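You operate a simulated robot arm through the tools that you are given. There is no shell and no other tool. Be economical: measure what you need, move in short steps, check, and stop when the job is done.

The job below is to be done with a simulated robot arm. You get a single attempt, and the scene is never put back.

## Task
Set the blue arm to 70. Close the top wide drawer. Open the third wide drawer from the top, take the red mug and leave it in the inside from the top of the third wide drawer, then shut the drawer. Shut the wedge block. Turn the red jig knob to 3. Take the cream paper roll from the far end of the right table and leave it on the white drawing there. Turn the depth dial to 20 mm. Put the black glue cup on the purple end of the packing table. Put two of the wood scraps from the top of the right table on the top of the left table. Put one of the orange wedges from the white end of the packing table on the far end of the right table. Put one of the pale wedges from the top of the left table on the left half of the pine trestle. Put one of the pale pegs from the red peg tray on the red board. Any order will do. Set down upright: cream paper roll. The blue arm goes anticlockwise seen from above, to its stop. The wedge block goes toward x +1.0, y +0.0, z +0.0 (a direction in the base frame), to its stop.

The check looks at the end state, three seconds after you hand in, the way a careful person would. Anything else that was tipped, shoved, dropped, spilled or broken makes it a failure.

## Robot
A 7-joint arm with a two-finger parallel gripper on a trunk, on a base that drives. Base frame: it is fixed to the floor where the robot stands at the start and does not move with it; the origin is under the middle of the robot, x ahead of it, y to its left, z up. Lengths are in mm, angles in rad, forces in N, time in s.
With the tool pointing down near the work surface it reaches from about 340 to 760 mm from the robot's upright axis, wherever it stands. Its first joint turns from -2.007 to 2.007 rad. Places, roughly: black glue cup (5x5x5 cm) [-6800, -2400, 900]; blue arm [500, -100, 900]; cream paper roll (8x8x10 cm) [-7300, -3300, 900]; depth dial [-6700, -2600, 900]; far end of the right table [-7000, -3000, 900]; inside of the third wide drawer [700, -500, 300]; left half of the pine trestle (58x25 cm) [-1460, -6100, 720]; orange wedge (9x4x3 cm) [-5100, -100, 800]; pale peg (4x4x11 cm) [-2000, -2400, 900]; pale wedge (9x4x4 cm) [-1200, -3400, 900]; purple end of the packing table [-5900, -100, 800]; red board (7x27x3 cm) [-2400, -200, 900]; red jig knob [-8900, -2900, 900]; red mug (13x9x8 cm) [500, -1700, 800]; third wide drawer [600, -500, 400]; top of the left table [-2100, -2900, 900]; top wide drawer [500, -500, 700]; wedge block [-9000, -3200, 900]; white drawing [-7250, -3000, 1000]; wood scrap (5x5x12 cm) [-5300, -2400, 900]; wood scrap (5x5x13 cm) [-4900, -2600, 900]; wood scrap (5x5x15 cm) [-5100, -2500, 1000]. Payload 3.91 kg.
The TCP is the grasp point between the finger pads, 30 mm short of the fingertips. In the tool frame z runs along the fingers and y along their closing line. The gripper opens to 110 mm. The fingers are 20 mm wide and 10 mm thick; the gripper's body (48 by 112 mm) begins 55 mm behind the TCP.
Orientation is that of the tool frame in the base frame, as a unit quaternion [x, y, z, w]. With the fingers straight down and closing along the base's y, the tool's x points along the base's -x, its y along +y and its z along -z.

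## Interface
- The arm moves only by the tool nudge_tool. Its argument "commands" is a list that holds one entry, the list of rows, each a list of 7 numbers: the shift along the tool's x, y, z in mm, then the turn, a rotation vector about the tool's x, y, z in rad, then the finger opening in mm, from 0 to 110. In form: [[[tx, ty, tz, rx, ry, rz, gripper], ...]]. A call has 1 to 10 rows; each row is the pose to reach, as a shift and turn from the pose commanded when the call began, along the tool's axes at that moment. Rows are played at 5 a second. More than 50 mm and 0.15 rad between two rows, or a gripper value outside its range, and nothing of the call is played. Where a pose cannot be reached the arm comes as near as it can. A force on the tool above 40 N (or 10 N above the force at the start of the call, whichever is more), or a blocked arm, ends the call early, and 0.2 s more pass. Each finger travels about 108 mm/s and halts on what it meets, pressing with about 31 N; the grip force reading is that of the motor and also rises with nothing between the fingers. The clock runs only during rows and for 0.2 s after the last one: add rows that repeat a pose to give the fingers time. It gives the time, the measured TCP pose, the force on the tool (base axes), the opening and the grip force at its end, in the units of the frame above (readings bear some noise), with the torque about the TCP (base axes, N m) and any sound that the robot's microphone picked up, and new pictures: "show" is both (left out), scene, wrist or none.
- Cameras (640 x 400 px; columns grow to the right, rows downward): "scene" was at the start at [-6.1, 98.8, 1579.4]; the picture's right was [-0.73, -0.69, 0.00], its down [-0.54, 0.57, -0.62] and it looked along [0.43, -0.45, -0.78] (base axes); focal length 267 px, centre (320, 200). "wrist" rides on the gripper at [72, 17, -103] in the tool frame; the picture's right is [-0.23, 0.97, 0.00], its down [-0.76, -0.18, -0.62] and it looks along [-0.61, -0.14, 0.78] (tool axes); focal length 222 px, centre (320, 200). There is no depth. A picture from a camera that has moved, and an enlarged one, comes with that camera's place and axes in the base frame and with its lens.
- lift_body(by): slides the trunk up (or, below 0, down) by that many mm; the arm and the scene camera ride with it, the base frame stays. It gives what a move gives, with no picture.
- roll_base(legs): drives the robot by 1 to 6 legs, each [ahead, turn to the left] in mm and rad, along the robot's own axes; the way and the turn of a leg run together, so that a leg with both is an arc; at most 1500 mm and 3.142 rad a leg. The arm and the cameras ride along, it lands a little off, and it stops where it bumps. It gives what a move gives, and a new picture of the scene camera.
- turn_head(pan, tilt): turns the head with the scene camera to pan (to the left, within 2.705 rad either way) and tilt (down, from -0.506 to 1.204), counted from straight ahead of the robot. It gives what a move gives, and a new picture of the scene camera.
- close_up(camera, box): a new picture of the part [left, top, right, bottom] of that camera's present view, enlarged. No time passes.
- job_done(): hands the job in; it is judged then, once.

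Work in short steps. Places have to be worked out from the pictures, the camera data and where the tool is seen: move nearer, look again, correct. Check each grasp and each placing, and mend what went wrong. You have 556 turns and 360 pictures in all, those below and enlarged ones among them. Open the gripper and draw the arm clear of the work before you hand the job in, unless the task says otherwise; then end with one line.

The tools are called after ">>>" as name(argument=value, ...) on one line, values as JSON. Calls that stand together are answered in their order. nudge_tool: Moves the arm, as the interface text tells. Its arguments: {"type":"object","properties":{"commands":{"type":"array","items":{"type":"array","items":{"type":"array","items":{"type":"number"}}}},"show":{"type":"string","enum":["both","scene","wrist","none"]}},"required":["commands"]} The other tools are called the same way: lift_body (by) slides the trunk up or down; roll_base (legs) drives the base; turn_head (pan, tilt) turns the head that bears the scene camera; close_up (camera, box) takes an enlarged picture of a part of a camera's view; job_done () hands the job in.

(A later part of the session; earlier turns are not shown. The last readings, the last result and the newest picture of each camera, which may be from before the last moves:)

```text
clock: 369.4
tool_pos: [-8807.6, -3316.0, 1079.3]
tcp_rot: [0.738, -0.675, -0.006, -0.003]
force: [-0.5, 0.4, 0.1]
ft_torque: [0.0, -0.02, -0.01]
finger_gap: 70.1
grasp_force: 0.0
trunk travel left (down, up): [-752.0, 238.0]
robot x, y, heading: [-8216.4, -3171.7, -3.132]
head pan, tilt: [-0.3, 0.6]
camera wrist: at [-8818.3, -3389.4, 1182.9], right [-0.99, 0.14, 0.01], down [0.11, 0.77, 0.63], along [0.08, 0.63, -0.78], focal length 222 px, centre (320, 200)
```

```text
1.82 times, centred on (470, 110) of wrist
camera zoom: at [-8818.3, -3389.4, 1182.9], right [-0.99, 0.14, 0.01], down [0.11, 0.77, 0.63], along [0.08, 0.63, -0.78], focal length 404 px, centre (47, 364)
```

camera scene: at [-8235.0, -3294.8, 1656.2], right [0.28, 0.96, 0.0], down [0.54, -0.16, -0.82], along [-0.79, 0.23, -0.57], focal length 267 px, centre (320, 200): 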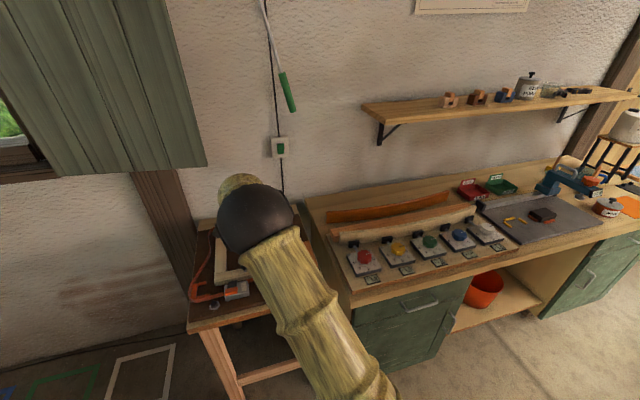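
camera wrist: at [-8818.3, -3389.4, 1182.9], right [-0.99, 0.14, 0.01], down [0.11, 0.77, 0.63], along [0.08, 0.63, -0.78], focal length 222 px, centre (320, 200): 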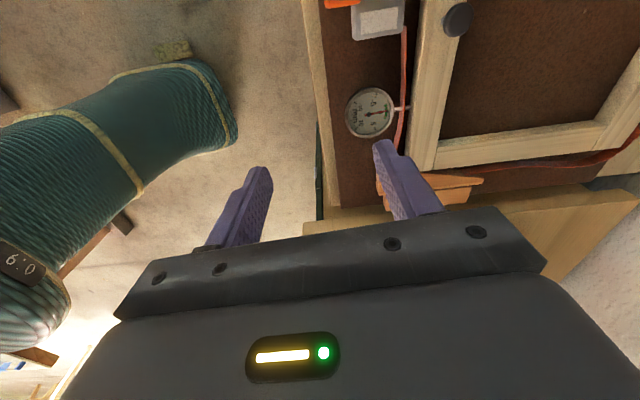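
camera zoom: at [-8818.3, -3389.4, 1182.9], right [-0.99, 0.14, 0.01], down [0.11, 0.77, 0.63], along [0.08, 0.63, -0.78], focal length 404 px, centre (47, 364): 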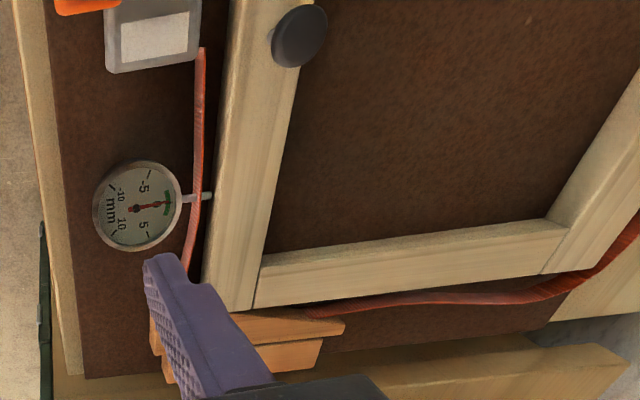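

The wedge block is the wooden wedge pair at the frame's +y corner, hidden by a finger. I shift the tool toward -y to see it.

>>> nudge_tool(commands=[[[45, 0, 0, 0, 0, 0, 70], [90, 0, 0, 0, 0, 0, 70], [120, 0, 0, 0, 0, 0, 70], [120, 0, 0, 0, 0, 0, 70]]], show="wrist")

>>> close_up(camera="wrist", box=[300, 0, 640, 220])

```text
clock: 370.4
tool_pos: [-8798.4, -3435.0, 1078.8]
tcp_rot: [0.738, -0.675, -0.006, -0.003]
force: [0.2, -0.2, 0.5]
ft_torque: [0.05, -0.03, 0.01]
finger_gap: 70.1
grasp_force: 0.0
trunk travel left (down, up): [-752.0, 238.0]
robot x, y, heading: [-8213.3, -3169.0, -3.128]
head pan, tilt: [-0.3, 0.6]
camera wrist: at [-8808.8, -3508.5, 1181.8], right [-0.99, 0.14, 0.01], down [0.11, 0.77, 0.63], along [0.08, 0.63, -0.78], focal length 222 px, centre (320, 200)
```

wrist: 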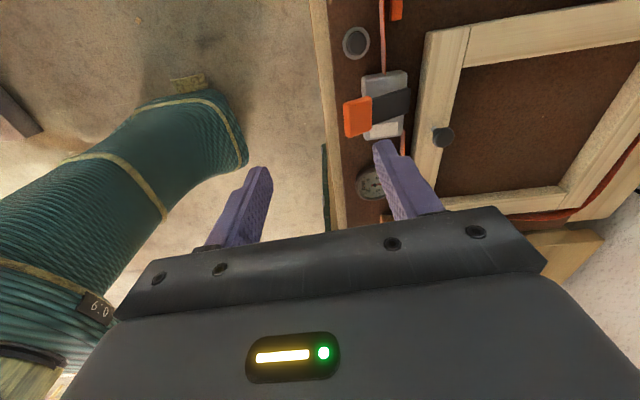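

```text
1.82 times, centred on (470, 110) of wrist
camera zoom: at [-8808.8, -3508.5, 1181.8], right [-0.99, 0.14, 0.01], down [0.11, 0.77, 0.63], along [0.08, 0.63, -0.78], focal length 404 px, centre (47, 364)
```

zoom: 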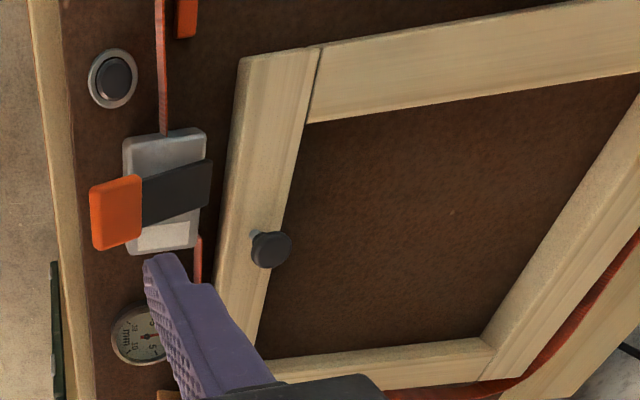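

That hid it more. I swing the arm to the +y side (over the knobs, high), so the scene camera sees the side table freely.

>>> nudge_tool(commands=[[[-48, 0, 0, 0, 0, 0, 70], [-96, 0, 0, 0, 0, 0, 70], [-144, 0, 0, 0, 0, 0, 70], [-192, 0, 0, 0, 0, 0, 70], [-240, 0, 0, 0, 0, 0, 70], [-288, 0, 0, 0, 0, 0, 70], [-336, 0, 0, 0, 0, 0, 70], [-384, 0, 0, 0, 0, 0, 70], [-432, 0, 0, 0, 0, 0, 70], [-475, 0, 0, 0, 0, 0, 70]]], show="none")

>>> turn_head(pan=-0.1, tilt=0.8)

>>> close_up(camera="scene", box=[200, 100, 400, 240])

```text
clock: 372.6
tool_pos: [-8843.0, -2962.5, 1085.1]
tcp_rot: [0.738, -0.674, -0.006, -0.003]
force: [0.3, 0.4, -0.4]
ft_torque: [-0.02, -0.03, -0.01]
finger_gap: 70.2
grasp_force: 0.0
trunk travel left (down, up): [-752.0, 238.0]
robot x, y, heading: [-8210.5, -3170.4, -3.133]
head pan, tilt: [-0.3, 0.6]
```

```text
clock: 373.4
tool_pos: [-8842.4, -2963.7, 1084.3]
tcp_rot: [0.738, -0.675, -0.005, -0.004]
force: [0.5, 0.4, 0.5]
ft_torque: [-0.02, -0.02, 0.05]
finger_gap: 70.1
grasp_force: 0.2
trunk travel left (down, up): [-752.0, 238.0]
robot x, y, heading: [-8214.8, -3168.7, -3.13]
head pan, tilt: [-0.099, 0.799]
camera scene: at [-8229.9, -3312.4, 1639.4], right [0.09, 1.0, 0.0], down [0.71, -0.06, -0.7], along [-0.69, 0.06, -0.72], focal length 267 px, centre (320, 200)
```

scene: 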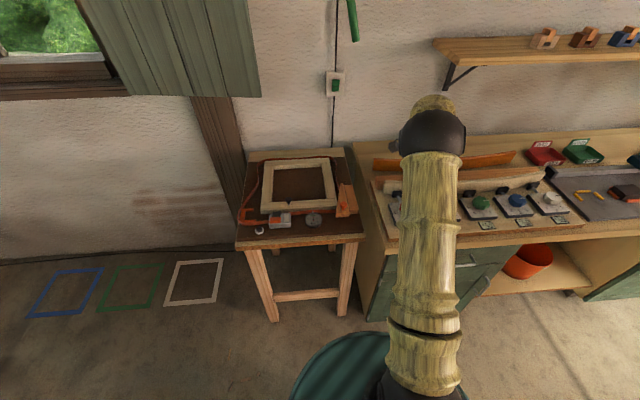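

```text
2.86 times, centred on (300, 170) of scene
camera zoom: at [-8229.9, -3312.4, 1639.4], right [0.09, 1.0, 0.0], down [0.71, -0.06, -0.7], along [-0.69, 0.06, -0.72], focal length 762 px, centre (377, 286)
```

zoom: 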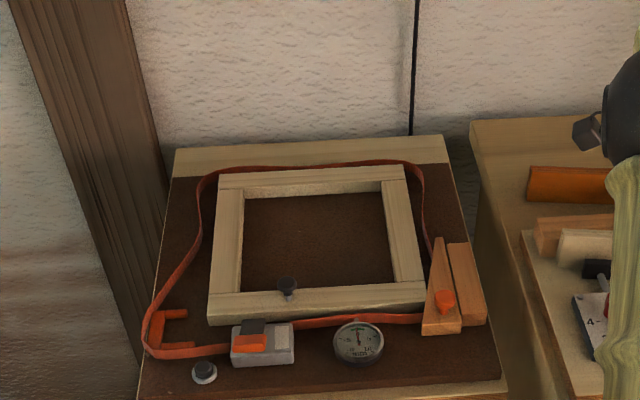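

The wedge block (with orange grip at about (-8896,-3165)) must slide toward +x. The arm is above the knobs now, so I do the red knob first: wrist view.

>>> nudge_tool(commands=[[[0, 0, 0, 0, 0, 0, 70]]], show="wrist")

```text
clock: 373.8
tool_pos: [-8841.5, -2962.9, 1085.9]
tcp_rot: [0.738, -0.674, -0.005, -0.002]
force: [1.1, 0.0, 1.2]
ft_torque: [0.01, 0.02, -0.01]
finger_gap: 70.0
grasp_force: 0.1
trunk travel left (down, up): [-752.0, 238.0]
robot x, y, heading: [-8209.8, -3168.1, -3.126]
head pan, tilt: [-0.099, 0.799]
camera wrist: at [-8851.9, -3036.8, 1188.3], right [-0.99, 0.14, 0.01], down [0.11, 0.77, 0.63], along [0.08, 0.63, -0.78], focal length 222 px, centre (320, 200)
```

wrist: 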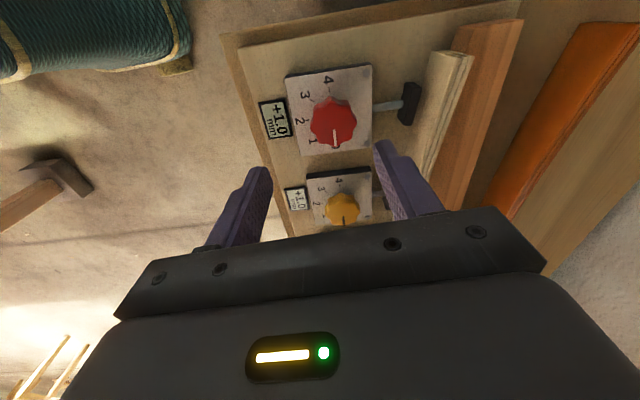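

>>> close_up(camera="wrist", box=[240, 40, 440, 165])

```text
3.20 times, centred on (340, 102) of wrist
camera zoom: at [-8851.9, -3036.8, 1188.3], right [-0.99, 0.14, 0.01], down [0.11, 0.77, 0.63], along [0.08, 0.63, -0.78], focal length 711 px, centre (256, 512)
```

zoom: 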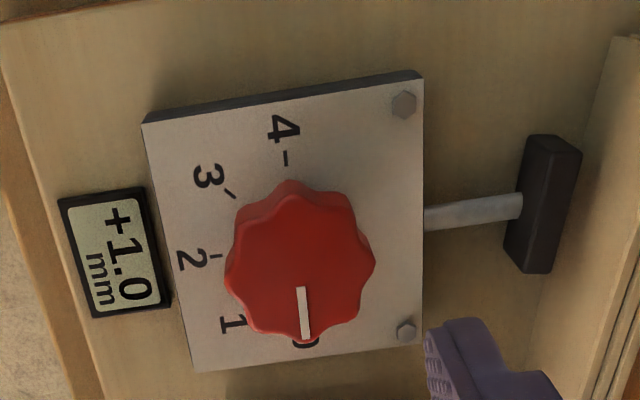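

Pointer at 0; 3 lies 135° clockwise from above. Knob centre about (-8853,-2945). I first unwind the wrist by -2.39 rad so the +2.356 turn fits.

>>> nudge_tool(commands=[[[-19, 9, 0, 0, 0, -0.14, 70], [-19, 9, 0, 0, 0, -0.28, 70], [-19, 9, 0, 0, 0, -0.42, 70], [-19, 9, 0, 0, 0, -0.56, 70], [-19, 9, 0, 0, 0, -0.7, 70], [-19, 9, 0, 0, 0, -0.84, 70], [-19, 9, 0, 0, 0, -0.98, 70], [-19, 9, 0, 0, 0, -1.12, 70], [-19, 9, 0, 0, 0, -1.26, 70], [-19, 9, 0, 0, 0, -1.4, 70]]], show="none")

>>> nudge_tool(commands=[[[0, 0, 0, 0, 0, -0.14, 70], [0, 0, 0, 0, 0, -0.28, 70], [0, 0, 0, 0, 0, -0.42, 70], [0, 0, 0, 0, 0, -0.56, 70], [0, 0, 0, 0, 0, -0.7, 70], [0, 0, 0, 0, 0, -0.84, 70], [0, 0, 0, 0, 0, -0.98, 70], [0, 0, 30, 0, 0, -0.98, 70], [0, 0, 60, 0, 0, -0.98, 70], [0, 0, 60, 0, 0, -0.98, 70]]], show="wrist")

```text
clock: 376.0
tool_pos: [-8850.6, -2944.0, 1084.5]
tcp_rot: [0.999, -0.039, -0.002, -0.006]
force: [-0.3, -0.2, 0.1]
ft_torque: [-0.02, 0.0, -0.02]
finger_gap: 70.1
grasp_force: 0.0
trunk travel left (down, up): [-752.0, 238.0]
robot x, y, heading: [-8210.3, -3169.9, -3.129]
head pan, tilt: [-0.099, 0.799]
```

```text
clock: 378.2
tool_pos: [-8849.2, -2941.8, 1026.2]
tcp_rot: [0.901, 0.434, 0.0, -0.007]
force: [1.3, 0.0, 0.0]
ft_torque: [-0.01, 0.02, -0.02]
finger_gap: 70.2
grasp_force: 0.1
trunk travel left (down, up): [-752.0, 238.0]
robot x, y, heading: [-8214.6, -3167.7, -3.128]
head pan, tilt: [-0.099, 0.799]
camera wrist: at [-8790.5, -2896.2, 1130.1], right [0.62, -0.78, -0.01], down [-0.61, -0.49, 0.62], along [-0.49, -0.38, -0.78], focal length 222 px, centre (320, 200)
```

wrist: 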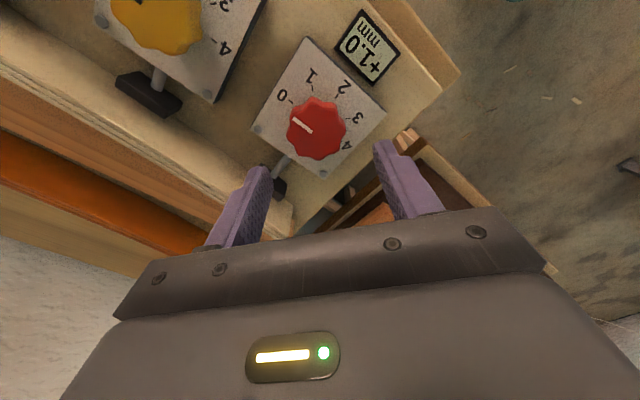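

Knob re-measured at (-8853,-2940). I lower to z≈952 with a small correction and look.

>>> nudge_tool(commands=[[[-3, -3, 30, 0, 0, 0, 70], [-3, -3, 60, 0, 0, 0, 70], [-3, -3, 74, 0, 0, 0, 70], [-3, -3, 74, 0, 0, 0, 70]]], show="wrist")

```text
clock: 379.2
tool_pos: [-8852.2, -2942.4, 951.6]
tcp_rot: [0.9, 0.435, 0.0, -0.007]
force: [0.5, -0.4, 0.2]
ft_torque: [-0.02, -0.01, -0.02]
finger_gap: 69.9
grasp_force: 0.0
trunk travel left (down, up): [-752.0, 238.0]
robot x, y, heading: [-8213.4, -3172.9, -3.133]
head pan, tilt: [-0.099, 0.799]
camera wrist: at [-8794.1, -2895.6, 1055.1], right [0.62, -0.78, -0.01], down [-0.61, -0.49, 0.62], along [-0.49, -0.38, -0.78], focal length 222 px, centre (320, 200)
```

wrist: 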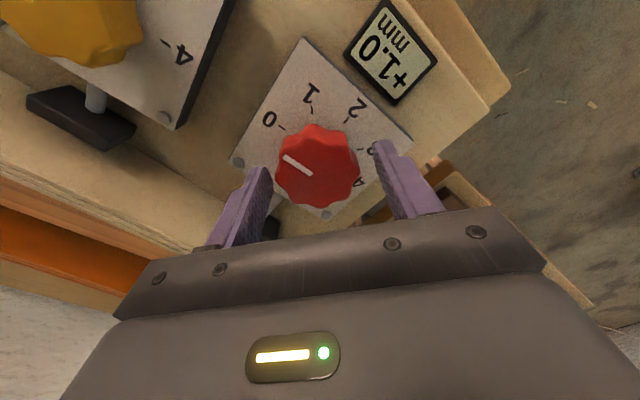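

Aligned; knob is about 55 mm wide. I lower 12 mm more and close.

>>> nudge_tool(commands=[[[0, 0, 4, 0, 0, 0, 75], [0, 0, 8, 0, 0, 0, 75], [0, 0, 12, 0, 0, 0, 75], [0, 0, 12, 0, 0, 0, 60], [0, 0, 12, 0, 0, 0, 45], [0, 0, 12, 0, 0, 0, 30], [0, 0, 12, 0, 0, 0, 30]]], show="wrist")

```text
clock: 380.8
tool_pos: [-8856.6, -2940.5, 939.3]
tcp_rot: [0.901, 0.434, 0.0, -0.007]
force: [-11.6, 8.4, 2.7]
ft_torque: [0.61, 0.42, -0.02]
finger_gap: 51.6
grasp_force: 45.1
trunk travel left (down, up): [-752.0, 238.0]
robot x, y, heading: [-8211.8, -3167.2, -3.131]
head pan, tilt: [-0.099, 0.799]
camera wrist: at [-8796.3, -2895.2, 1043.1], right [0.62, -0.78, -0.01], down [-0.61, -0.49, 0.62], along [-0.49, -0.38, -0.78], focal length 222 px, centre (320, 200)
```

wrist: 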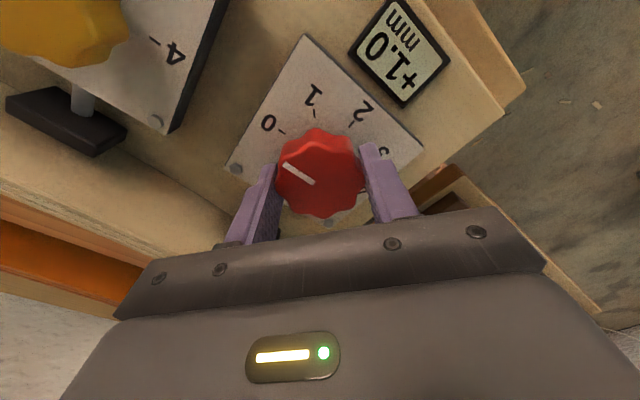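

Gripped; a side load shows I'm about 6 mm off along the closing line. I recentre, then turn in steps.

>>> nudge_tool(commands=[[[0, -4, 0, 0, 0, 0, 30], [0, -7, 0, 0, 0, 0, 30]]], show="none")

>>> nudge_tool(commands=[[[0, 0, 0, 0, 0, 0.12, 30], [0, 0, 0, 0, 0, 0.24, 30], [0, 0, 0, 0, 0, 0.36, 30], [0, 0, 0, 0, 0, 0.48, 30], [0, 0, 0, 0, 0, 0.6, 30]]], show="wrist")

```text
clock: 381.4
tool_pos: [-8855.9, -2941.5, 938.5]
tcp_rot: [0.901, 0.434, 0.003, -0.002]
force: [16.2, -8.3, 3.4]
ft_torque: [-0.77, -0.22, -0.08]
finger_gap: 51.2
grasp_force: 44.4
trunk travel left (down, up): [-752.0, 238.0]
robot x, y, heading: [-8210.5, -3169.6, -3.126]
head pan, tilt: [-0.099, 0.799]
```

```text
clock: 382.6
tool_pos: [-8855.5, -2940.8, 938.5]
tcp_rot: [0.989, 0.147, 0.004, -0.004]
force: [27.4, -15.6, -9.0]
ft_torque: [-0.2, -0.98, -0.02]
finger_gap: 51.3
grasp_force: 45.0
trunk travel left (down, up): [-752.0, 238.0]
robot x, y, heading: [-8209.7, -3168.5, -3.126]
head pan, tilt: [-0.099, 0.799]
camera wrist: at [-8782.0, -2935.9, 1043.2], right [0.07, -1.0, -0.01], down [-0.78, -0.06, 0.62], along [-0.62, -0.03, -0.79], focal length 222 px, centre (320, 200)
```

wrist: 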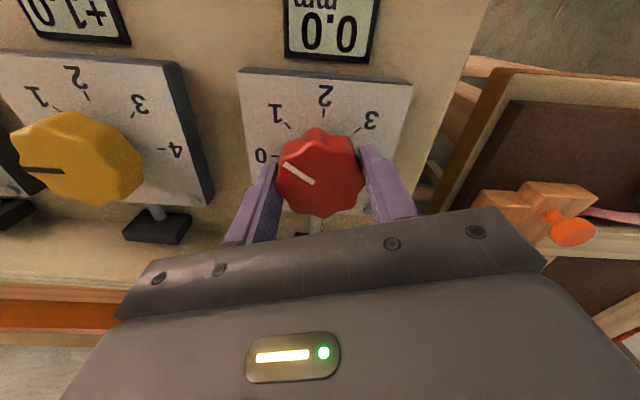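

It turns (pointer moved with the tool). I recentre slightly and continue: 0.6 done of 2.356.

>>> nudge_tool(commands=[[[3, 3, 0, 0, 0, 0.1, 30], [3, 3, 0, 0, 0, 0.22, 30], [3, 3, 0, 0, 0, 0.34, 30], [3, 3, 0, 0, 0, 0.46, 30], [3, 3, 0, 0, 0, 0.58, 30], [3, 3, 0, 0, 0, 0.7, 30], [3, 3, 0, 0, 0, 0.8, 30]]], show="wrist")

```text
clock: 384.2
tool_pos: [-8855.2, -2941.3, 939.7]
tcp_rot: [0.968, -0.249, -0.003, -0.005]
force: [14.4, -9.9, -8.8]
ft_torque: [-0.58, -1.12, 0.01]
finger_gap: 51.2
grasp_force: 45.4
trunk travel left (down, up): [-752.0, 238.0]
robot x, y, heading: [-8210.9, -3164.7, -3.127]
head pan, tilt: [-0.099, 0.799]
camera wrist: at [-8800.3, -2990.8, 1042.4], right [-0.67, -0.74, -0.01], down [-0.58, 0.52, 0.63], along [-0.47, 0.43, -0.78], focal length 222 px, centre (320, 200)
```

wrist: 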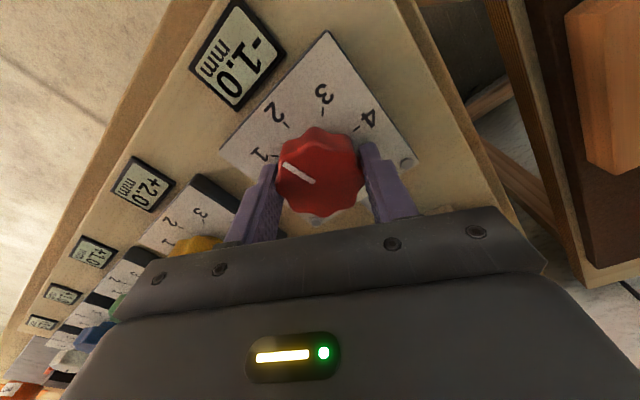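

Pointer is near 1.8. I continue by 0.8.

>>> nudge_tool(commands=[[[3, 0, 0, 0, 0, 0.1, 30], [3, 0, 0, 0, 0, 0.22, 30], [3, 0, 0, 0, 0, 0.34, 30], [3, 0, 0, 0, 0, 0.46, 30], [3, 0, 0, 0, 0, 0.58, 30], [3, 0, 0, 0, 0, 0.7, 30], [3, 0, 0, 0, 0, 0.8, 30]]], show="wrist")

>>> close_up(camera="wrist", box=[200, 20, 440, 220])

```text
clock: 385.8
tool_pos: [-8855.8, -2940.0, 939.4]
tcp_rot: [0.795, -0.607, -0.007, -0.003]
force: [-9.3, 3.9, 3.8]
ft_torque: [0.37, -0.16, 0.03]
finger_gap: 51.4
grasp_force: 45.2
trunk travel left (down, up): [-752.0, 238.0]
robot x, y, heading: [-8213.2, -3171.0, -3.132]
head pan, tilt: [-0.099, 0.799]
camera wrist: at [-8852.0, -3015.2, 1042.4], right [-1.0, -0.04, 0.01], down [-0.03, 0.77, 0.63], along [-0.03, 0.63, -0.77], focal length 222 px, centre (320, 200)
```

wrist: 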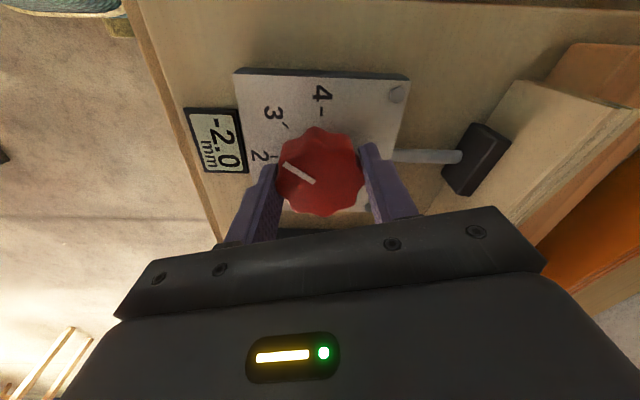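

```text
2.00 times, centred on (320, 120) of wrist
camera zoom: at [-8852.0, -3015.2, 1042.4], right [-1.0, -0.04, 0.01], down [-0.03, 0.77, 0.63], along [-0.03, 0.63, -0.77], focal length 444 px, centre (320, 360)
```

zoom: 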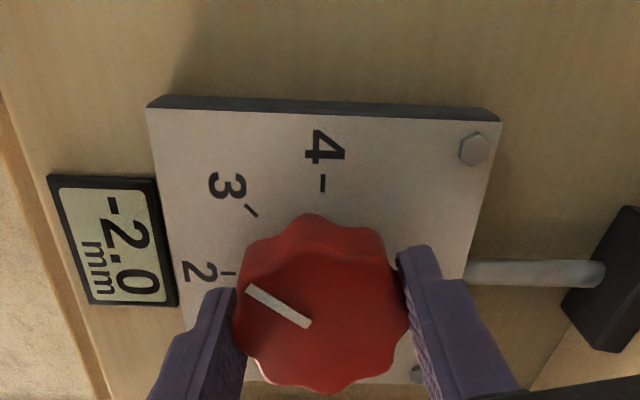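

Pointer reads about 2.7–2.8. I turn a further 0.17 and look again.

>>> nudge_tool(commands=[[[0, 0, 0, 0, 0, 0.09, 30], [0, 0, 0, 0, 0, 0.18, 30], [0, 0, 0, 0, 0, 0.18, 30]]], show="none")

>>> close_up(camera="wrist", box=[200, 20, 440, 220])

```text
clock: 386.6
tool_pos: [-8855.6, -2940.7, 939.4]
tcp_rot: [0.738, -0.675, -0.007, -0.003]
force: [-13.8, 5.5, 6.4]
ft_torque: [1.06, 0.45, -0.01]
finger_gap: 51.5
grasp_force: 45.0
trunk travel left (down, up): [-752.0, 238.0]
robot x, y, heading: [-8211.9, -3168.2, -3.128]
head pan, tilt: [-0.099, 0.799]
```

```text
2.00 times, centred on (320, 120) of wrist
camera zoom: at [-8865.3, -3014.6, 1042.4], right [-0.99, 0.14, 0.01], down [0.11, 0.77, 0.63], along [0.08, 0.63, -0.77], focal length 444 px, centre (320, 360)
```

zoom: 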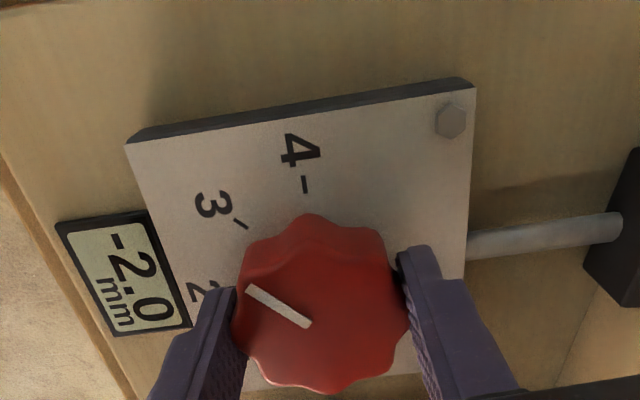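

Tool rotation totals 2.38 rad, matching 3. I release, rise and check from above.

>>> nudge_tool(commands=[[[0, 0, 0, 0, 0, 0, 60], [0, 0, 0, 0, 0, 0, 75], [0, 0, 0, 0, 0, 0, 75], [0, 0, -40, 0, 0, 0, 75], [20, 0, -80, 0, 0, 0, 75], [40, 0, -120, 0, 0, 0, 75]]], show="none")

>>> close_up(camera="wrist", box=[240, 20, 440, 145])

```text
clock: 388.0
tool_pos: [-8851.1, -2986.3, 1061.9]
tcp_rot: [0.738, -0.675, -0.006, -0.003]
force: [0.4, -0.2, -0.4]
ft_torque: [0.04, 0.0, 0.0]
finger_gap: 75.1
grasp_force: 0.1
trunk travel left (down, up): [-752.0, 238.0]
robot x, y, heading: [-8215.4, -3167.7, -3.132]
head pan, tilt: [-0.099, 0.799]
```

```text
3.20 times, centred on (340, 82) of wrist
camera zoom: at [-8860.3, -3058.9, 1164.3], right [-0.99, 0.14, 0.01], down [0.11, 0.77, 0.63], along [0.08, 0.63, -0.77], focal length 711 px, centre (256, 576)
```

zoom: 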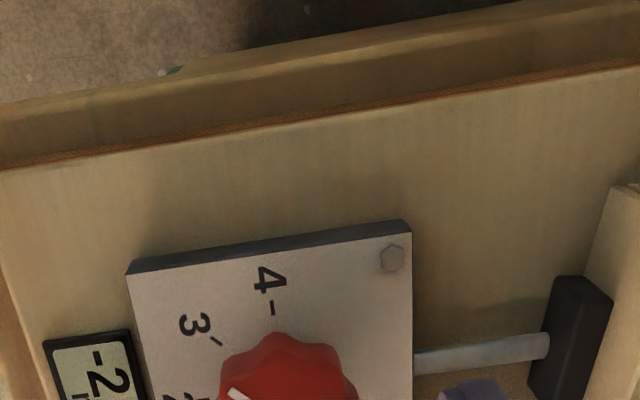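

>>> close_up(camera="wrist", box=[220, 80, 420, 205])

```text
3.20 times, centred on (320, 142) of wrist
camera zoom: at [-8860.3, -3058.9, 1164.3], right [-0.99, 0.14, 0.01], down [0.11, 0.77, 0.63], along [0.08, 0.63, -0.77], focal length 711 px, centre (320, 384)
```

zoom: 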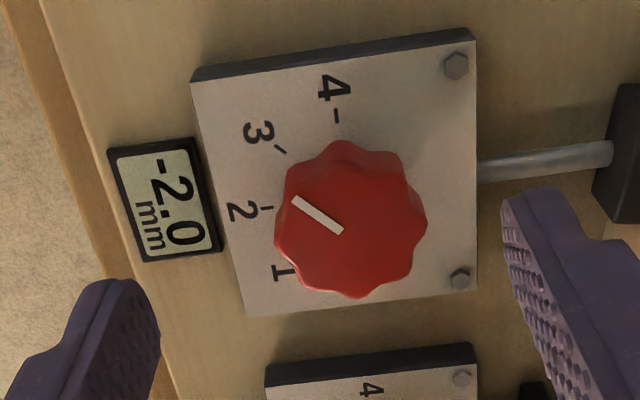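

Geometry check: pointer and the "3" tick both lie at exactly 45°. Knob done. I move over to the wedge block's orange grip.

>>> nudge_tool(commands=[[[35, 12, 0, 0, 0, 0, 75], [70, 24, 0, 0, 0, 0, 75], [105, 36, 0, 0, 0, 0, 75], [140, 48, 0, 0, 0, 0, 75], [174, 60, 0, 0, 0, 0, 75], [174, 60, 0, 0, 0, 0, 75]]], show="wrist")

>>> close_up(camera="wrist", box=[220, 60, 460, 210])

```text
clock: 389.4
tool_pos: [-8895.4, -3161.2, 1058.5]
tcp_rot: [0.737, -0.676, -0.006, -0.002]
force: [0.2, -0.3, -1.0]
ft_torque: [-0.01, 0.0, -0.01]
finger_gap: 75.2
grasp_force: 0.1
trunk travel left (down, up): [-752.0, 238.0]
robot x, y, heading: [-8213.7, -3166.9, -3.133]
head pan, tilt: [-0.099, 0.799]
camera wrist: at [-8904.1, -3233.9, 1162.0], right [-0.99, 0.14, 0.01], down [0.11, 0.77, 0.63], along [0.08, 0.63, -0.78], focal length 222 px, centre (320, 200)
```

wrist: 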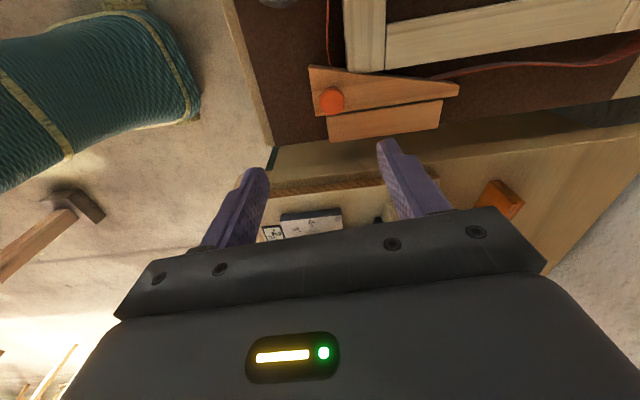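

```text
2.67 times, centred on (340, 135) of wrist
camera zoom: at [-8904.1, -3233.9, 1162.0], right [-0.99, 0.14, 0.01], down [0.11, 0.77, 0.63], along [0.08, 0.63, -0.78], focal length 592 px, centre (267, 373)
```

zoom: 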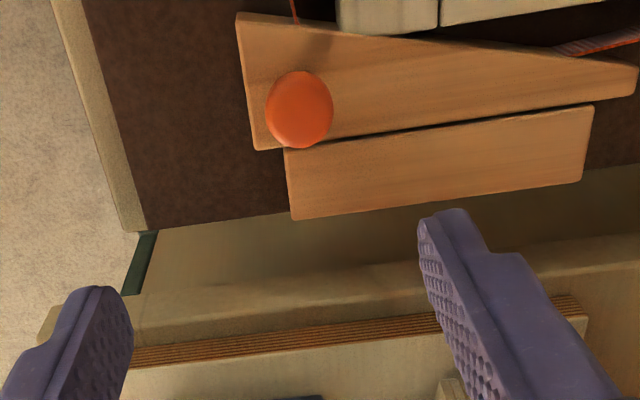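

Grip refined to about (-8909,-3162, top ≈905). I centre and lower to z≈955.

>>> nudge_tool(commands=[[[0, 13, 30, 0, 0, 0, 65], [0, 13, 70, 0, 0, 0, 65], [0, 13, 103, 0, 0, 0, 65], [0, 13, 103, 0, 0, 0, 65]]], show="wrist")

```text
clock: 390.4
tool_pos: [-8908.3, -3162.8, 955.4]
tcp_rot: [0.738, -0.674, -0.005, -0.003]
force: [-0.9, 0.4, 0.0]
ft_torque: [-0.01, -0.02, -0.03]
finger_gap: 64.9
grasp_force: 0.2
trunk travel left (down, up): [-752.0, 238.0]
robot x, y, heading: [-8213.8, -3168.4, -3.132]
head pan, tilt: [-0.099, 0.799]
camera wrist: at [-8918.2, -3235.6, 1057.5], right [-0.99, 0.14, 0.01], down [0.11, 0.77, 0.63], along [0.08, 0.63, -0.78], focal length 222 px, centre (320, 200)
```

wrist: 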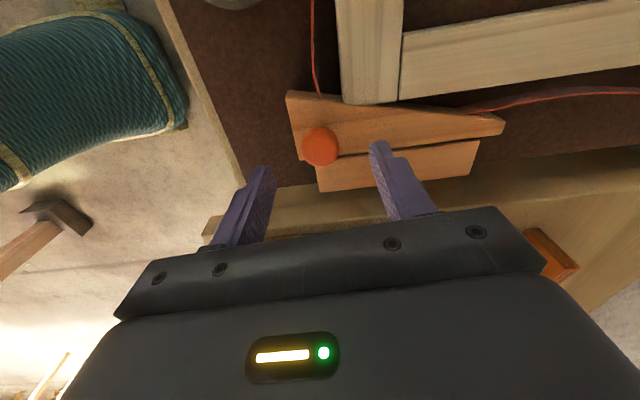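

Knob grip centred. I lower 28 mm in steps and close on it.

>>> nudge_tool(commands=[[[-2, 0, 8, 0, 0, 0, 65], [-2, 0, 14, 0, 0, 0, 65], [-2, 0, 20, 0, 0, 0, 65], [-2, 0, 26, 0, 0, 0, 65], [-2, 0, 31, 0, 0, 0, 65]]], show="wrist")

>>> close_up(camera="wrist", box=[220, 80, 460, 230])

```text
clock: 391.6
tool_pos: [-8908.9, -3160.3, 922.5]
tcp_rot: [0.737, -0.676, -0.006, -0.002]
force: [0.1, -0.4, 0.3]
ft_torque: [0.02, 0.01, -0.01]
finger_gap: 64.9
grasp_force: 0.0
trunk travel left (down, up): [-752.0, 238.0]
robot x, y, heading: [-8216.4, -3171.1, -3.131]
head pan, tilt: [-0.099, 0.799]
camera wrist: at [-8917.9, -3233.4, 1026.0], right [-0.99, 0.14, 0.01], down [0.11, 0.77, 0.63], along [0.08, 0.63, -0.78], focal length 222 px, centre (320, 200)
```

wrist: 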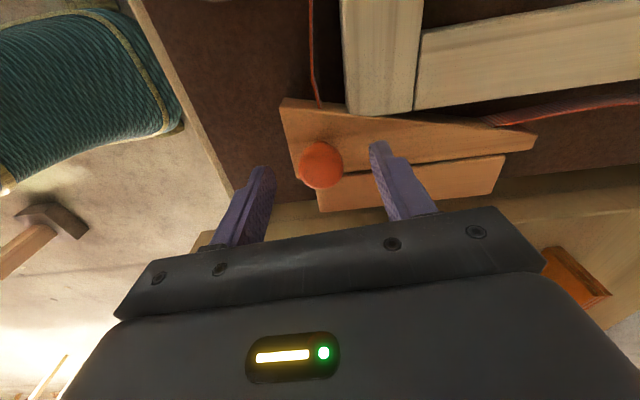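

```text
2.67 times, centred on (340, 155) of wrist
camera zoom: at [-8917.9, -3233.4, 1026.0], right [-0.99, 0.14, 0.01], down [0.11, 0.77, 0.63], along [0.08, 0.63, -0.78], focal length 592 px, centre (267, 320)
```

zoom: 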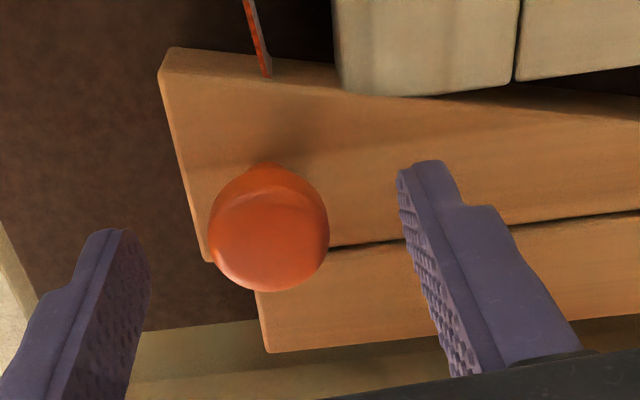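

The grip's top is at fingertip level. I go down 12 more and close.

>>> nudge_tool(commands=[[[0, 0, 4, 0, 0, 0, 65], [0, 0, 8, 0, 0, 0, 65], [0, 0, 12, 0, 0, 0, 65], [0, 0, 12, 0, 0, 0, 45], [0, 0, 12, 0, 0, 0, 30], [0, 0, 12, 0, 0, 0, 10], [0, 0, 12, 0, 0, 0, 10]]], show="wrist")

```text
clock: 393.2
tool_pos: [-8907.8, -3159.1, 912.2]
tcp_rot: [0.738, -0.675, -0.007, -0.001]
force: [-2.1, -0.6, 17.8]
ft_torque: [-0.26, -0.28, 0.18]
finger_gap: 27.5
grasp_force: 45.4
trunk travel left (down, up): [-752.0, 238.0]
robot x, y, heading: [-8214.4, -3171.0, -3.127]
head pan, tilt: [-0.099, 0.799]
camera wrist: at [-8917.5, -3233.3, 1016.3], right [-0.99, 0.14, 0.01], down [0.11, 0.77, 0.63], along [0.08, 0.63, -0.78], focal length 222 px, centre (320, 200)
```

wrist: 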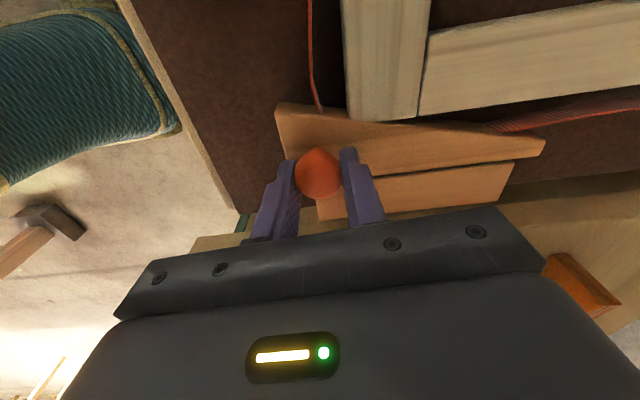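

Gripped (27.5 mm). I lift 2 mm off the wood and pull toward +x until the stop.

>>> nudge_tool(commands=[[[0.4, -5, -2, 0, 0, 0, 10], [0.9, -10, -2, 0, 0, 0, 10], [1.3, -15, -2, 0, 0, 0, 10], [1.8, -20, -2, 0, 0, 0, 10], [2.2, -25, -2, 0, 0, 0, 10], [2.7, -30, -2, 0, 0, 0, 10], [3.1, -35, -2, 0, 0, 0, 10], [3.6, -40, -2, 0, 0, 0, 10], [4, -45, -2, 0, 0, 0, 10], [4.4, -50, -2, 0, 0, 0, 10]]], show="wrist")

```text
clock: 395.4
tool_pos: [-8863.3, -3159.7, 912.9]
tcp_rot: [0.737, -0.676, -0.009, 0.0]
force: [-25.5, -1.6, 14.5]
ft_torque: [-0.84, -0.49, -0.08]
finger_gap: 27.6
grasp_force: 44.8
trunk travel left (down, up): [-752.0, 238.0]
robot x, y, heading: [-8215.4, -3170.6, -3.129]
head pan, tilt: [-0.099, 0.799]
camera wrist: at [-8871.6, -3233.2, 1016.4], right [-0.99, 0.14, 0.01], down [0.12, 0.77, 0.63], along [0.08, 0.63, -0.78], focal length 222 px, centre (320, 200)
```

wrist: 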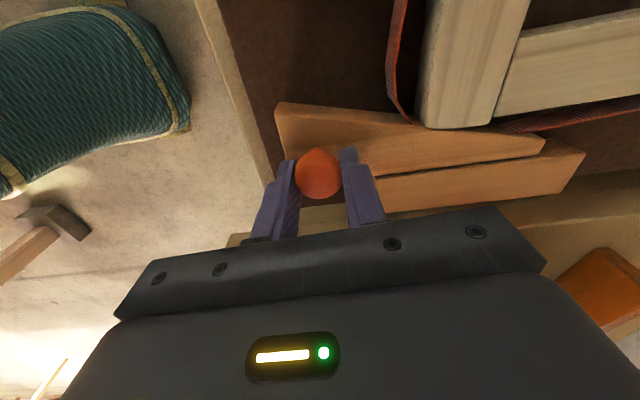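

It slid ~45 mm; force is building. I keep pulling to make sure of the stop.

>>> nudge_tool(commands=[[[0.3, -3, 0, 0, 0, 0, 10], [0.5, -6, 0, 0, 0, 0, 10], [0.8, -9, 0, 0, 0, 0, 10], [1, -12, 0, 0, 0, 0, 10], [1.3, -15, 0, 0, 0, 0, 10], [1.6, -18, 0, 0, 0, 0, 10]]], show="wrist")

```text
clock: 395.8
tool_pos: [-8863.2, -3160.0, 913.0]
tcp_rot: [0.738, -0.675, -0.012, 0.004]
force: [-9.7, 0.4, -5.0]
ft_torque: [-0.03, -0.06, 0.08]
finger_gap: 27.5
grasp_force: 45.2
trunk travel left (down, up): [-752.0, 238.0]
robot x, y, heading: [-8211.7, -3164.5, -3.126]
head pan, tilt: [-0.099, 0.799]
stopped in row 2: the force on the tool passed its limit at 42 N (the readings are from after the stop); the commanded pose is now the measured one
camera wrist: at [-8870.9, -3233.3, 1016.5], right [-0.99, 0.14, 0.02], down [0.12, 0.77, 0.63], along [0.07, 0.63, -0.78], focal length 222 px, centre (320, 200)
```

wrist: 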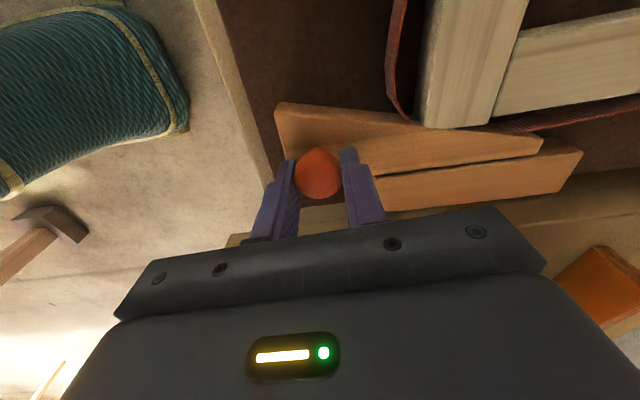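

Stop reached at x≈-8863. I release and rise, then check.

>>> nudge_tool(commands=[[[0, 0, 0, 0, 0, 0, 40], [0, 0, 0, 0, 0, 0, 60], [0, 0, 0, 0, 0, 0, 60], [0, 0, -40, 0, 0, 0, 60], [0, 0, -85, 0, 0, 0, 60], [0, 0, -130, 0, 0, 0, 60], [0, 0, -165, 0, 0, 0, 60]]], show="both")

```text
clock: 397.4
tool_pos: [-8857.9, -3160.1, 1080.7]
tcp_rot: [0.738, -0.674, -0.011, 0.003]
force: [0.0, 0.2, 0.4]
ft_torque: [0.0, 0.01, 0.0]
finger_gap: 60.0
grasp_force: 0.1
trunk travel left (down, up): [-752.0, 238.0]
robot x, y, heading: [-8217.8, -3169.2, -3.134]
head pan, tilt: [-0.099, 0.799]
camera scene: at [-8229.6, -3312.9, 1639.3], right [0.09, 1.0, 0.0], down [0.71, -0.06, -0.7], along [-0.69, 0.06, -0.72], focal length 267 px, centre (320, 200)
camera wrist: at [-8866.0, -3233.2, 1183.6], right [-0.99, 0.14, 0.02], down [0.12, 0.77, 0.63], along [0.07, 0.63, -0.78], focal length 222 px, centre (320, 200)
```

scene: 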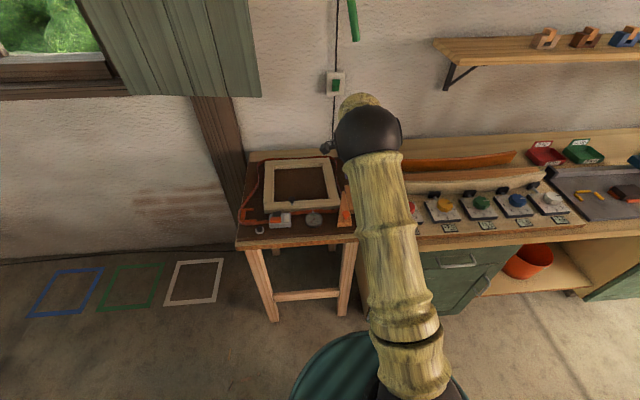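
wrist: 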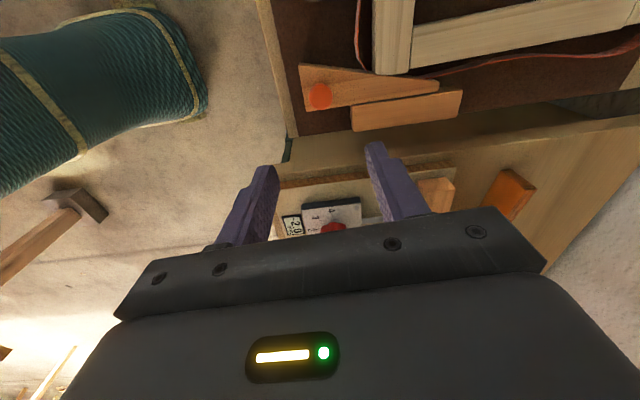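

Wedge block is at its stop. Next the depth dial and glue cup on the right table's near side. I raise 100 mm for safety and drive round to about (-6815,-1800).

>>> lift_body(by=100)

>>> roll_base(legs=[[-250, 0], [0, -1.58], [1380, 0], [0, -1.57], [1150, 0]])

>>> turn_head(pan=-1.2, tilt=0.6)

```text
clock: 398.8
tool_pos: [-8858.6, -3159.2, 1178.5]
tcp_rot: [0.738, -0.675, -0.011, 0.001]
force: [0.4, 0.3, 0.0]
ft_torque: [0.03, 0.0, 0.02]
finger_gap: 60.1
grasp_force: 0.1
trunk travel left (down, up): [-852.0, 138.0]
robot x, y, heading: [-8214.4, -3169.7, -3.132]
head pan, tilt: [-0.099, 0.799]
```

```text
clock: 426.1
tool_pos: [-6202.4, -1782.7, 1180.5]
tcp_rot: [0.675, 0.738, 0.002, 0.012]
force: [-0.1, -0.4, 0.8]
ft_torque: [0.01, 0.01, 0.02]
finger_gap: 59.8
grasp_force: 0.0
trunk travel left (down, up): [-852.0, 138.0]
robot x, y, heading: [-6847.5, -1777.8, 0.018]
head pan, tilt: [-0.099, 0.799]
camera scene: at [-6826.4, -1629.3, 1739.3], right [-0.09, -1.0, 0.0], down [-0.71, 0.06, -0.7], along [0.69, -0.06, -0.72], focal length 267 px, centre (320, 200)
```

scene: 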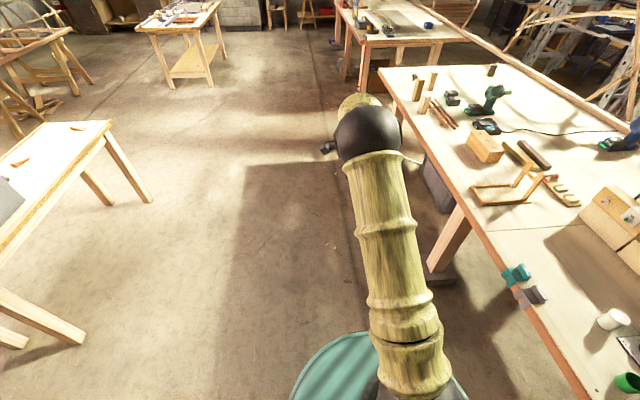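

```text
clock: 427.4
tool_pos: [-6202.4, -1784.6, 1179.9]
tcp_rot: [0.675, 0.738, 0.002, 0.011]
force: [0.1, 0.1, -0.3]
ft_torque: [0.01, 0.0, 0.03]
finger_gap: 60.0
grasp_force: 0.0
trunk travel left (down, up): [-852.0, 138.0]
robot x, y, heading: [-6845.4, -1775.5, 0.019]
head pan, tilt: [-1.201, 0.6]
camera scene: at [-6874.0, -1704.3, 1756.2], right [-0.93, -0.37, 0.0], down [-0.21, 0.52, -0.82], along [0.31, -0.77, -0.57], focal length 267 px, centre (320, 200)
```

scene: 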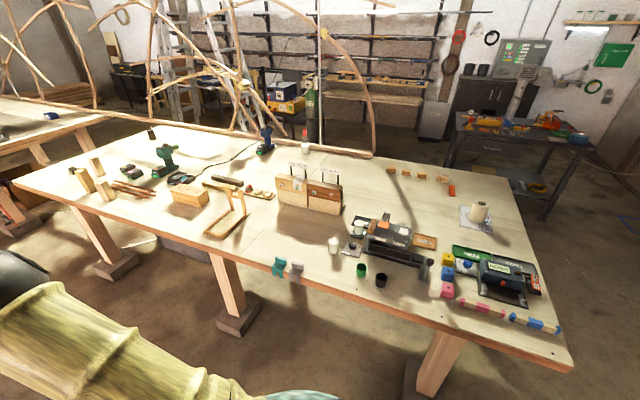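

Very good view. I enlarge the region with cups and the sander/dial.

>>> close_up(camera="scene", box=[260, 190, 450, 300])

>>> close_up(camera="scene", box=[320, 215, 420, 290])

```text
3.37 times, centred on (355, 245) of scene
camera zoom: at [-6874.0, -1704.3, 1756.2], right [-0.93, -0.37, 0.0], down [-0.21, 0.52, -0.82], along [0.31, -0.77, -0.57], focal length 898 px, centre (202, 48)
```

zoom: 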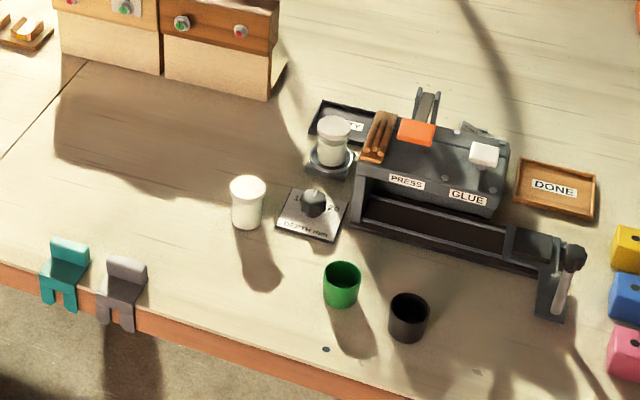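

```text
5.33 times, centred on (370, 252) of scene
camera zoom: at [-6874.0, -1704.3, 1756.2], right [-0.93, -0.37, 0.0], down [-0.21, 0.52, -0.82], along [0.31, -0.77, -0.57], focal length 1422 px, centre (53, -80)
```

zoom: 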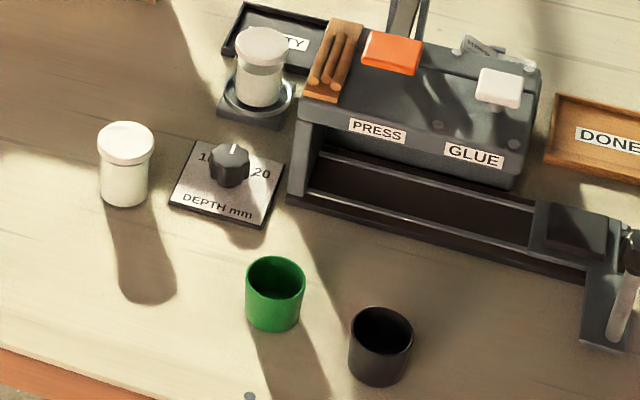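

Dial knob near (-6686,-2574), black cup near (-6839,-2437). I turn to face -y and move ahead 180, unwinding the wrist on the way.

>>> roll_base(legs=[[0, -1.59], [180, 0]])

>>> nudge_tool(commands=[[[0, 0, 0, 0, 0, -0.14, 60], [0, 0, 0, 0, 0, -0.28, 60], [0, 0, 0, 0, 0, -0.42, 60], [0, 0, 0, 0, 0, -0.56, 60], [0, 0, 0, 0, 0, -0.7, 60], [0, 0, 0, 0, 0, -0.84, 60], [0, 0, 0, 0, 0, -0.98, 60], [0, 0, 0, 0, 0, -1.12, 60], [0, 0, 0, 0, 0, -1.26, 60], [0, 0, 0, 0, 0, -1.4, 60]]], show="both")

```text
clock: 434.7
tool_pos: [-6884.4, -2595.8, 1180.2]
tcp_rot: [1.0, 0.026, -0.007, 0.009]
force: [1.3, -0.3, 0.7]
ft_torque: [0.02, -0.02, -0.01]
finger_gap: 59.7
grasp_force: 0.1
trunk travel left (down, up): [-852.0, 138.0]
robot x, y, heading: [-6853.1, -1955.0, -1.592]
head pan, tilt: [-1.201, 0.6]
camera scene: at [-6778.8, -1924.4, 1756.2], right [-0.34, 0.94, 0.0], down [0.53, 0.19, -0.83], along [-0.78, -0.28, -0.56], focal length 267 px, centre (320, 200)
```

scene: 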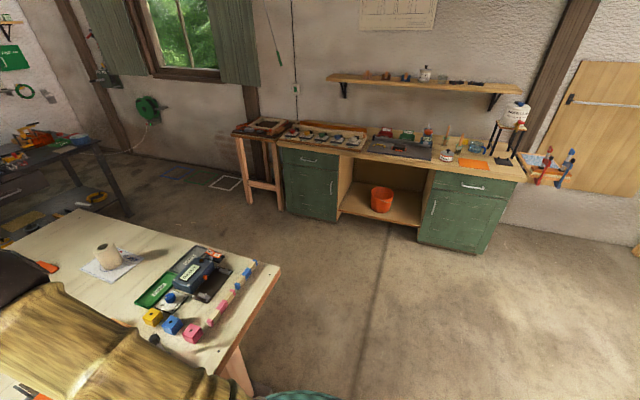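

```text
clock: 436.9
tool_pos: [-6885.1, -2596.0, 1178.8]
tcp_rot: [0.747, 0.665, -0.01, 0.003]
force: [-0.2, -0.5, 0.3]
ft_torque: [0.02, 0.0, 0.0]
finger_gap: 59.8
grasp_force: 0.0
trunk travel left (down, up): [-852.0, 138.0]
robot x, y, heading: [-6856.8, -1947.5, -1.592]
head pan, tilt: [-1.201, 0.6]
camera scene: at [-6778.9, -1924.7, 1756.2], right [-0.34, 0.94, 0.0], down [0.53, 0.19, -0.82], along [-0.78, -0.28, -0.57], focal length 267 px, centre (320, 200)
camera wrist: at [-6857.6, -2522.7, 1282.1], right [0.94, -0.34, -0.01], down [-0.26, -0.72, 0.64], along [-0.22, -0.6, -0.77], focal length 222 px, centre (320, 200)
```

scene: 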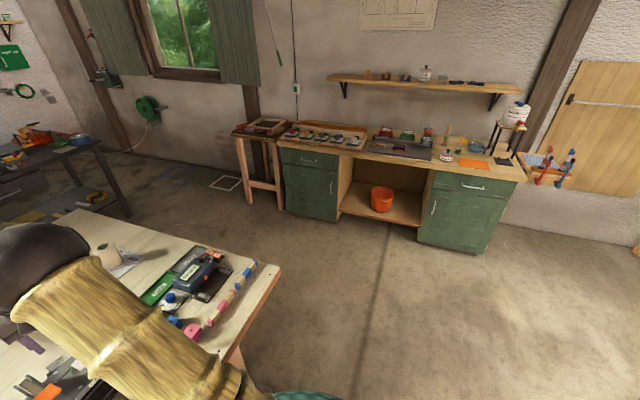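
wrist: 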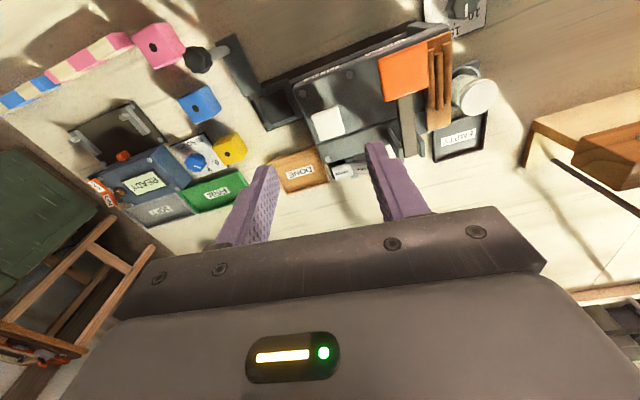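

I move the tool over the dial.

>>> nudge_tool(commands=[[[10, 40, 0, 0, 0, 0, 70], [20, 80, 0, 0, 0, 0, 70], [30, 120, 0, 0, 0, 0, 70], [40, 160, 0, 0, 0, 0, 70], [45, 195, 20, 0, 0, 0, 70], [45, 195, 60, 0, 0, 0, 70], [45, 195, 80, 0, 0, 0, 70]]], show="wrist")

```text
clock: 438.5
tool_pos: [-6686.5, -2576.0, 1097.6]
tcp_rot: [0.748, 0.664, -0.01, 0.002]
force: [0.4, -0.2, -0.4]
ft_torque: [-0.01, -0.01, -0.01]
finger_gap: 69.8
grasp_force: 0.1
trunk travel left (down, up): [-852.0, 138.0]
robot x, y, heading: [-6850.5, -1954.7, -1.595]
head pan, tilt: [-1.201, 0.6]
camera wrist: at [-6659.3, -2502.6, 1199.6], right [0.94, -0.34, -0.01], down [-0.26, -0.72, 0.64], along [-0.22, -0.6, -0.77], focal length 222 px, centre (320, 200)
```

wrist: 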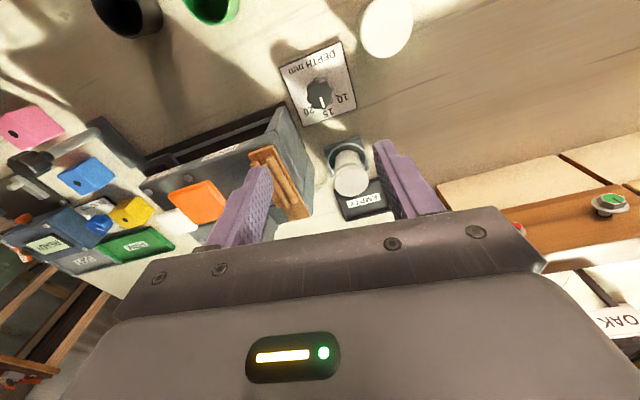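

>>> close_up(camera="wrist", box=[270, 30, 370, 130])

```text
4.00 times, centred on (320, 80) of wrist
camera zoom: at [-6659.3, -2502.6, 1199.6], right [0.94, -0.34, -0.01], down [-0.26, -0.72, 0.64], along [-0.22, -0.6, -0.77], focal length 888 px, centre (320, 680)
```

zoom: 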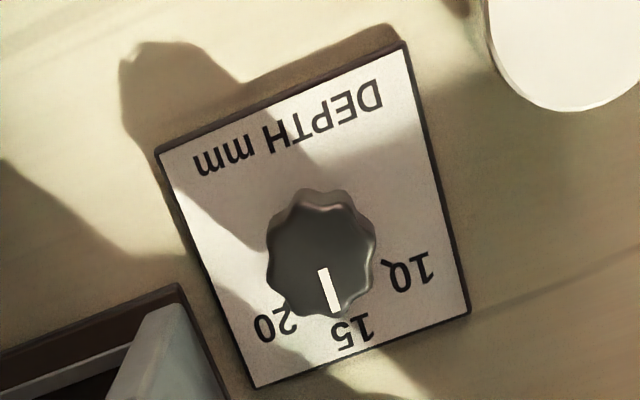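

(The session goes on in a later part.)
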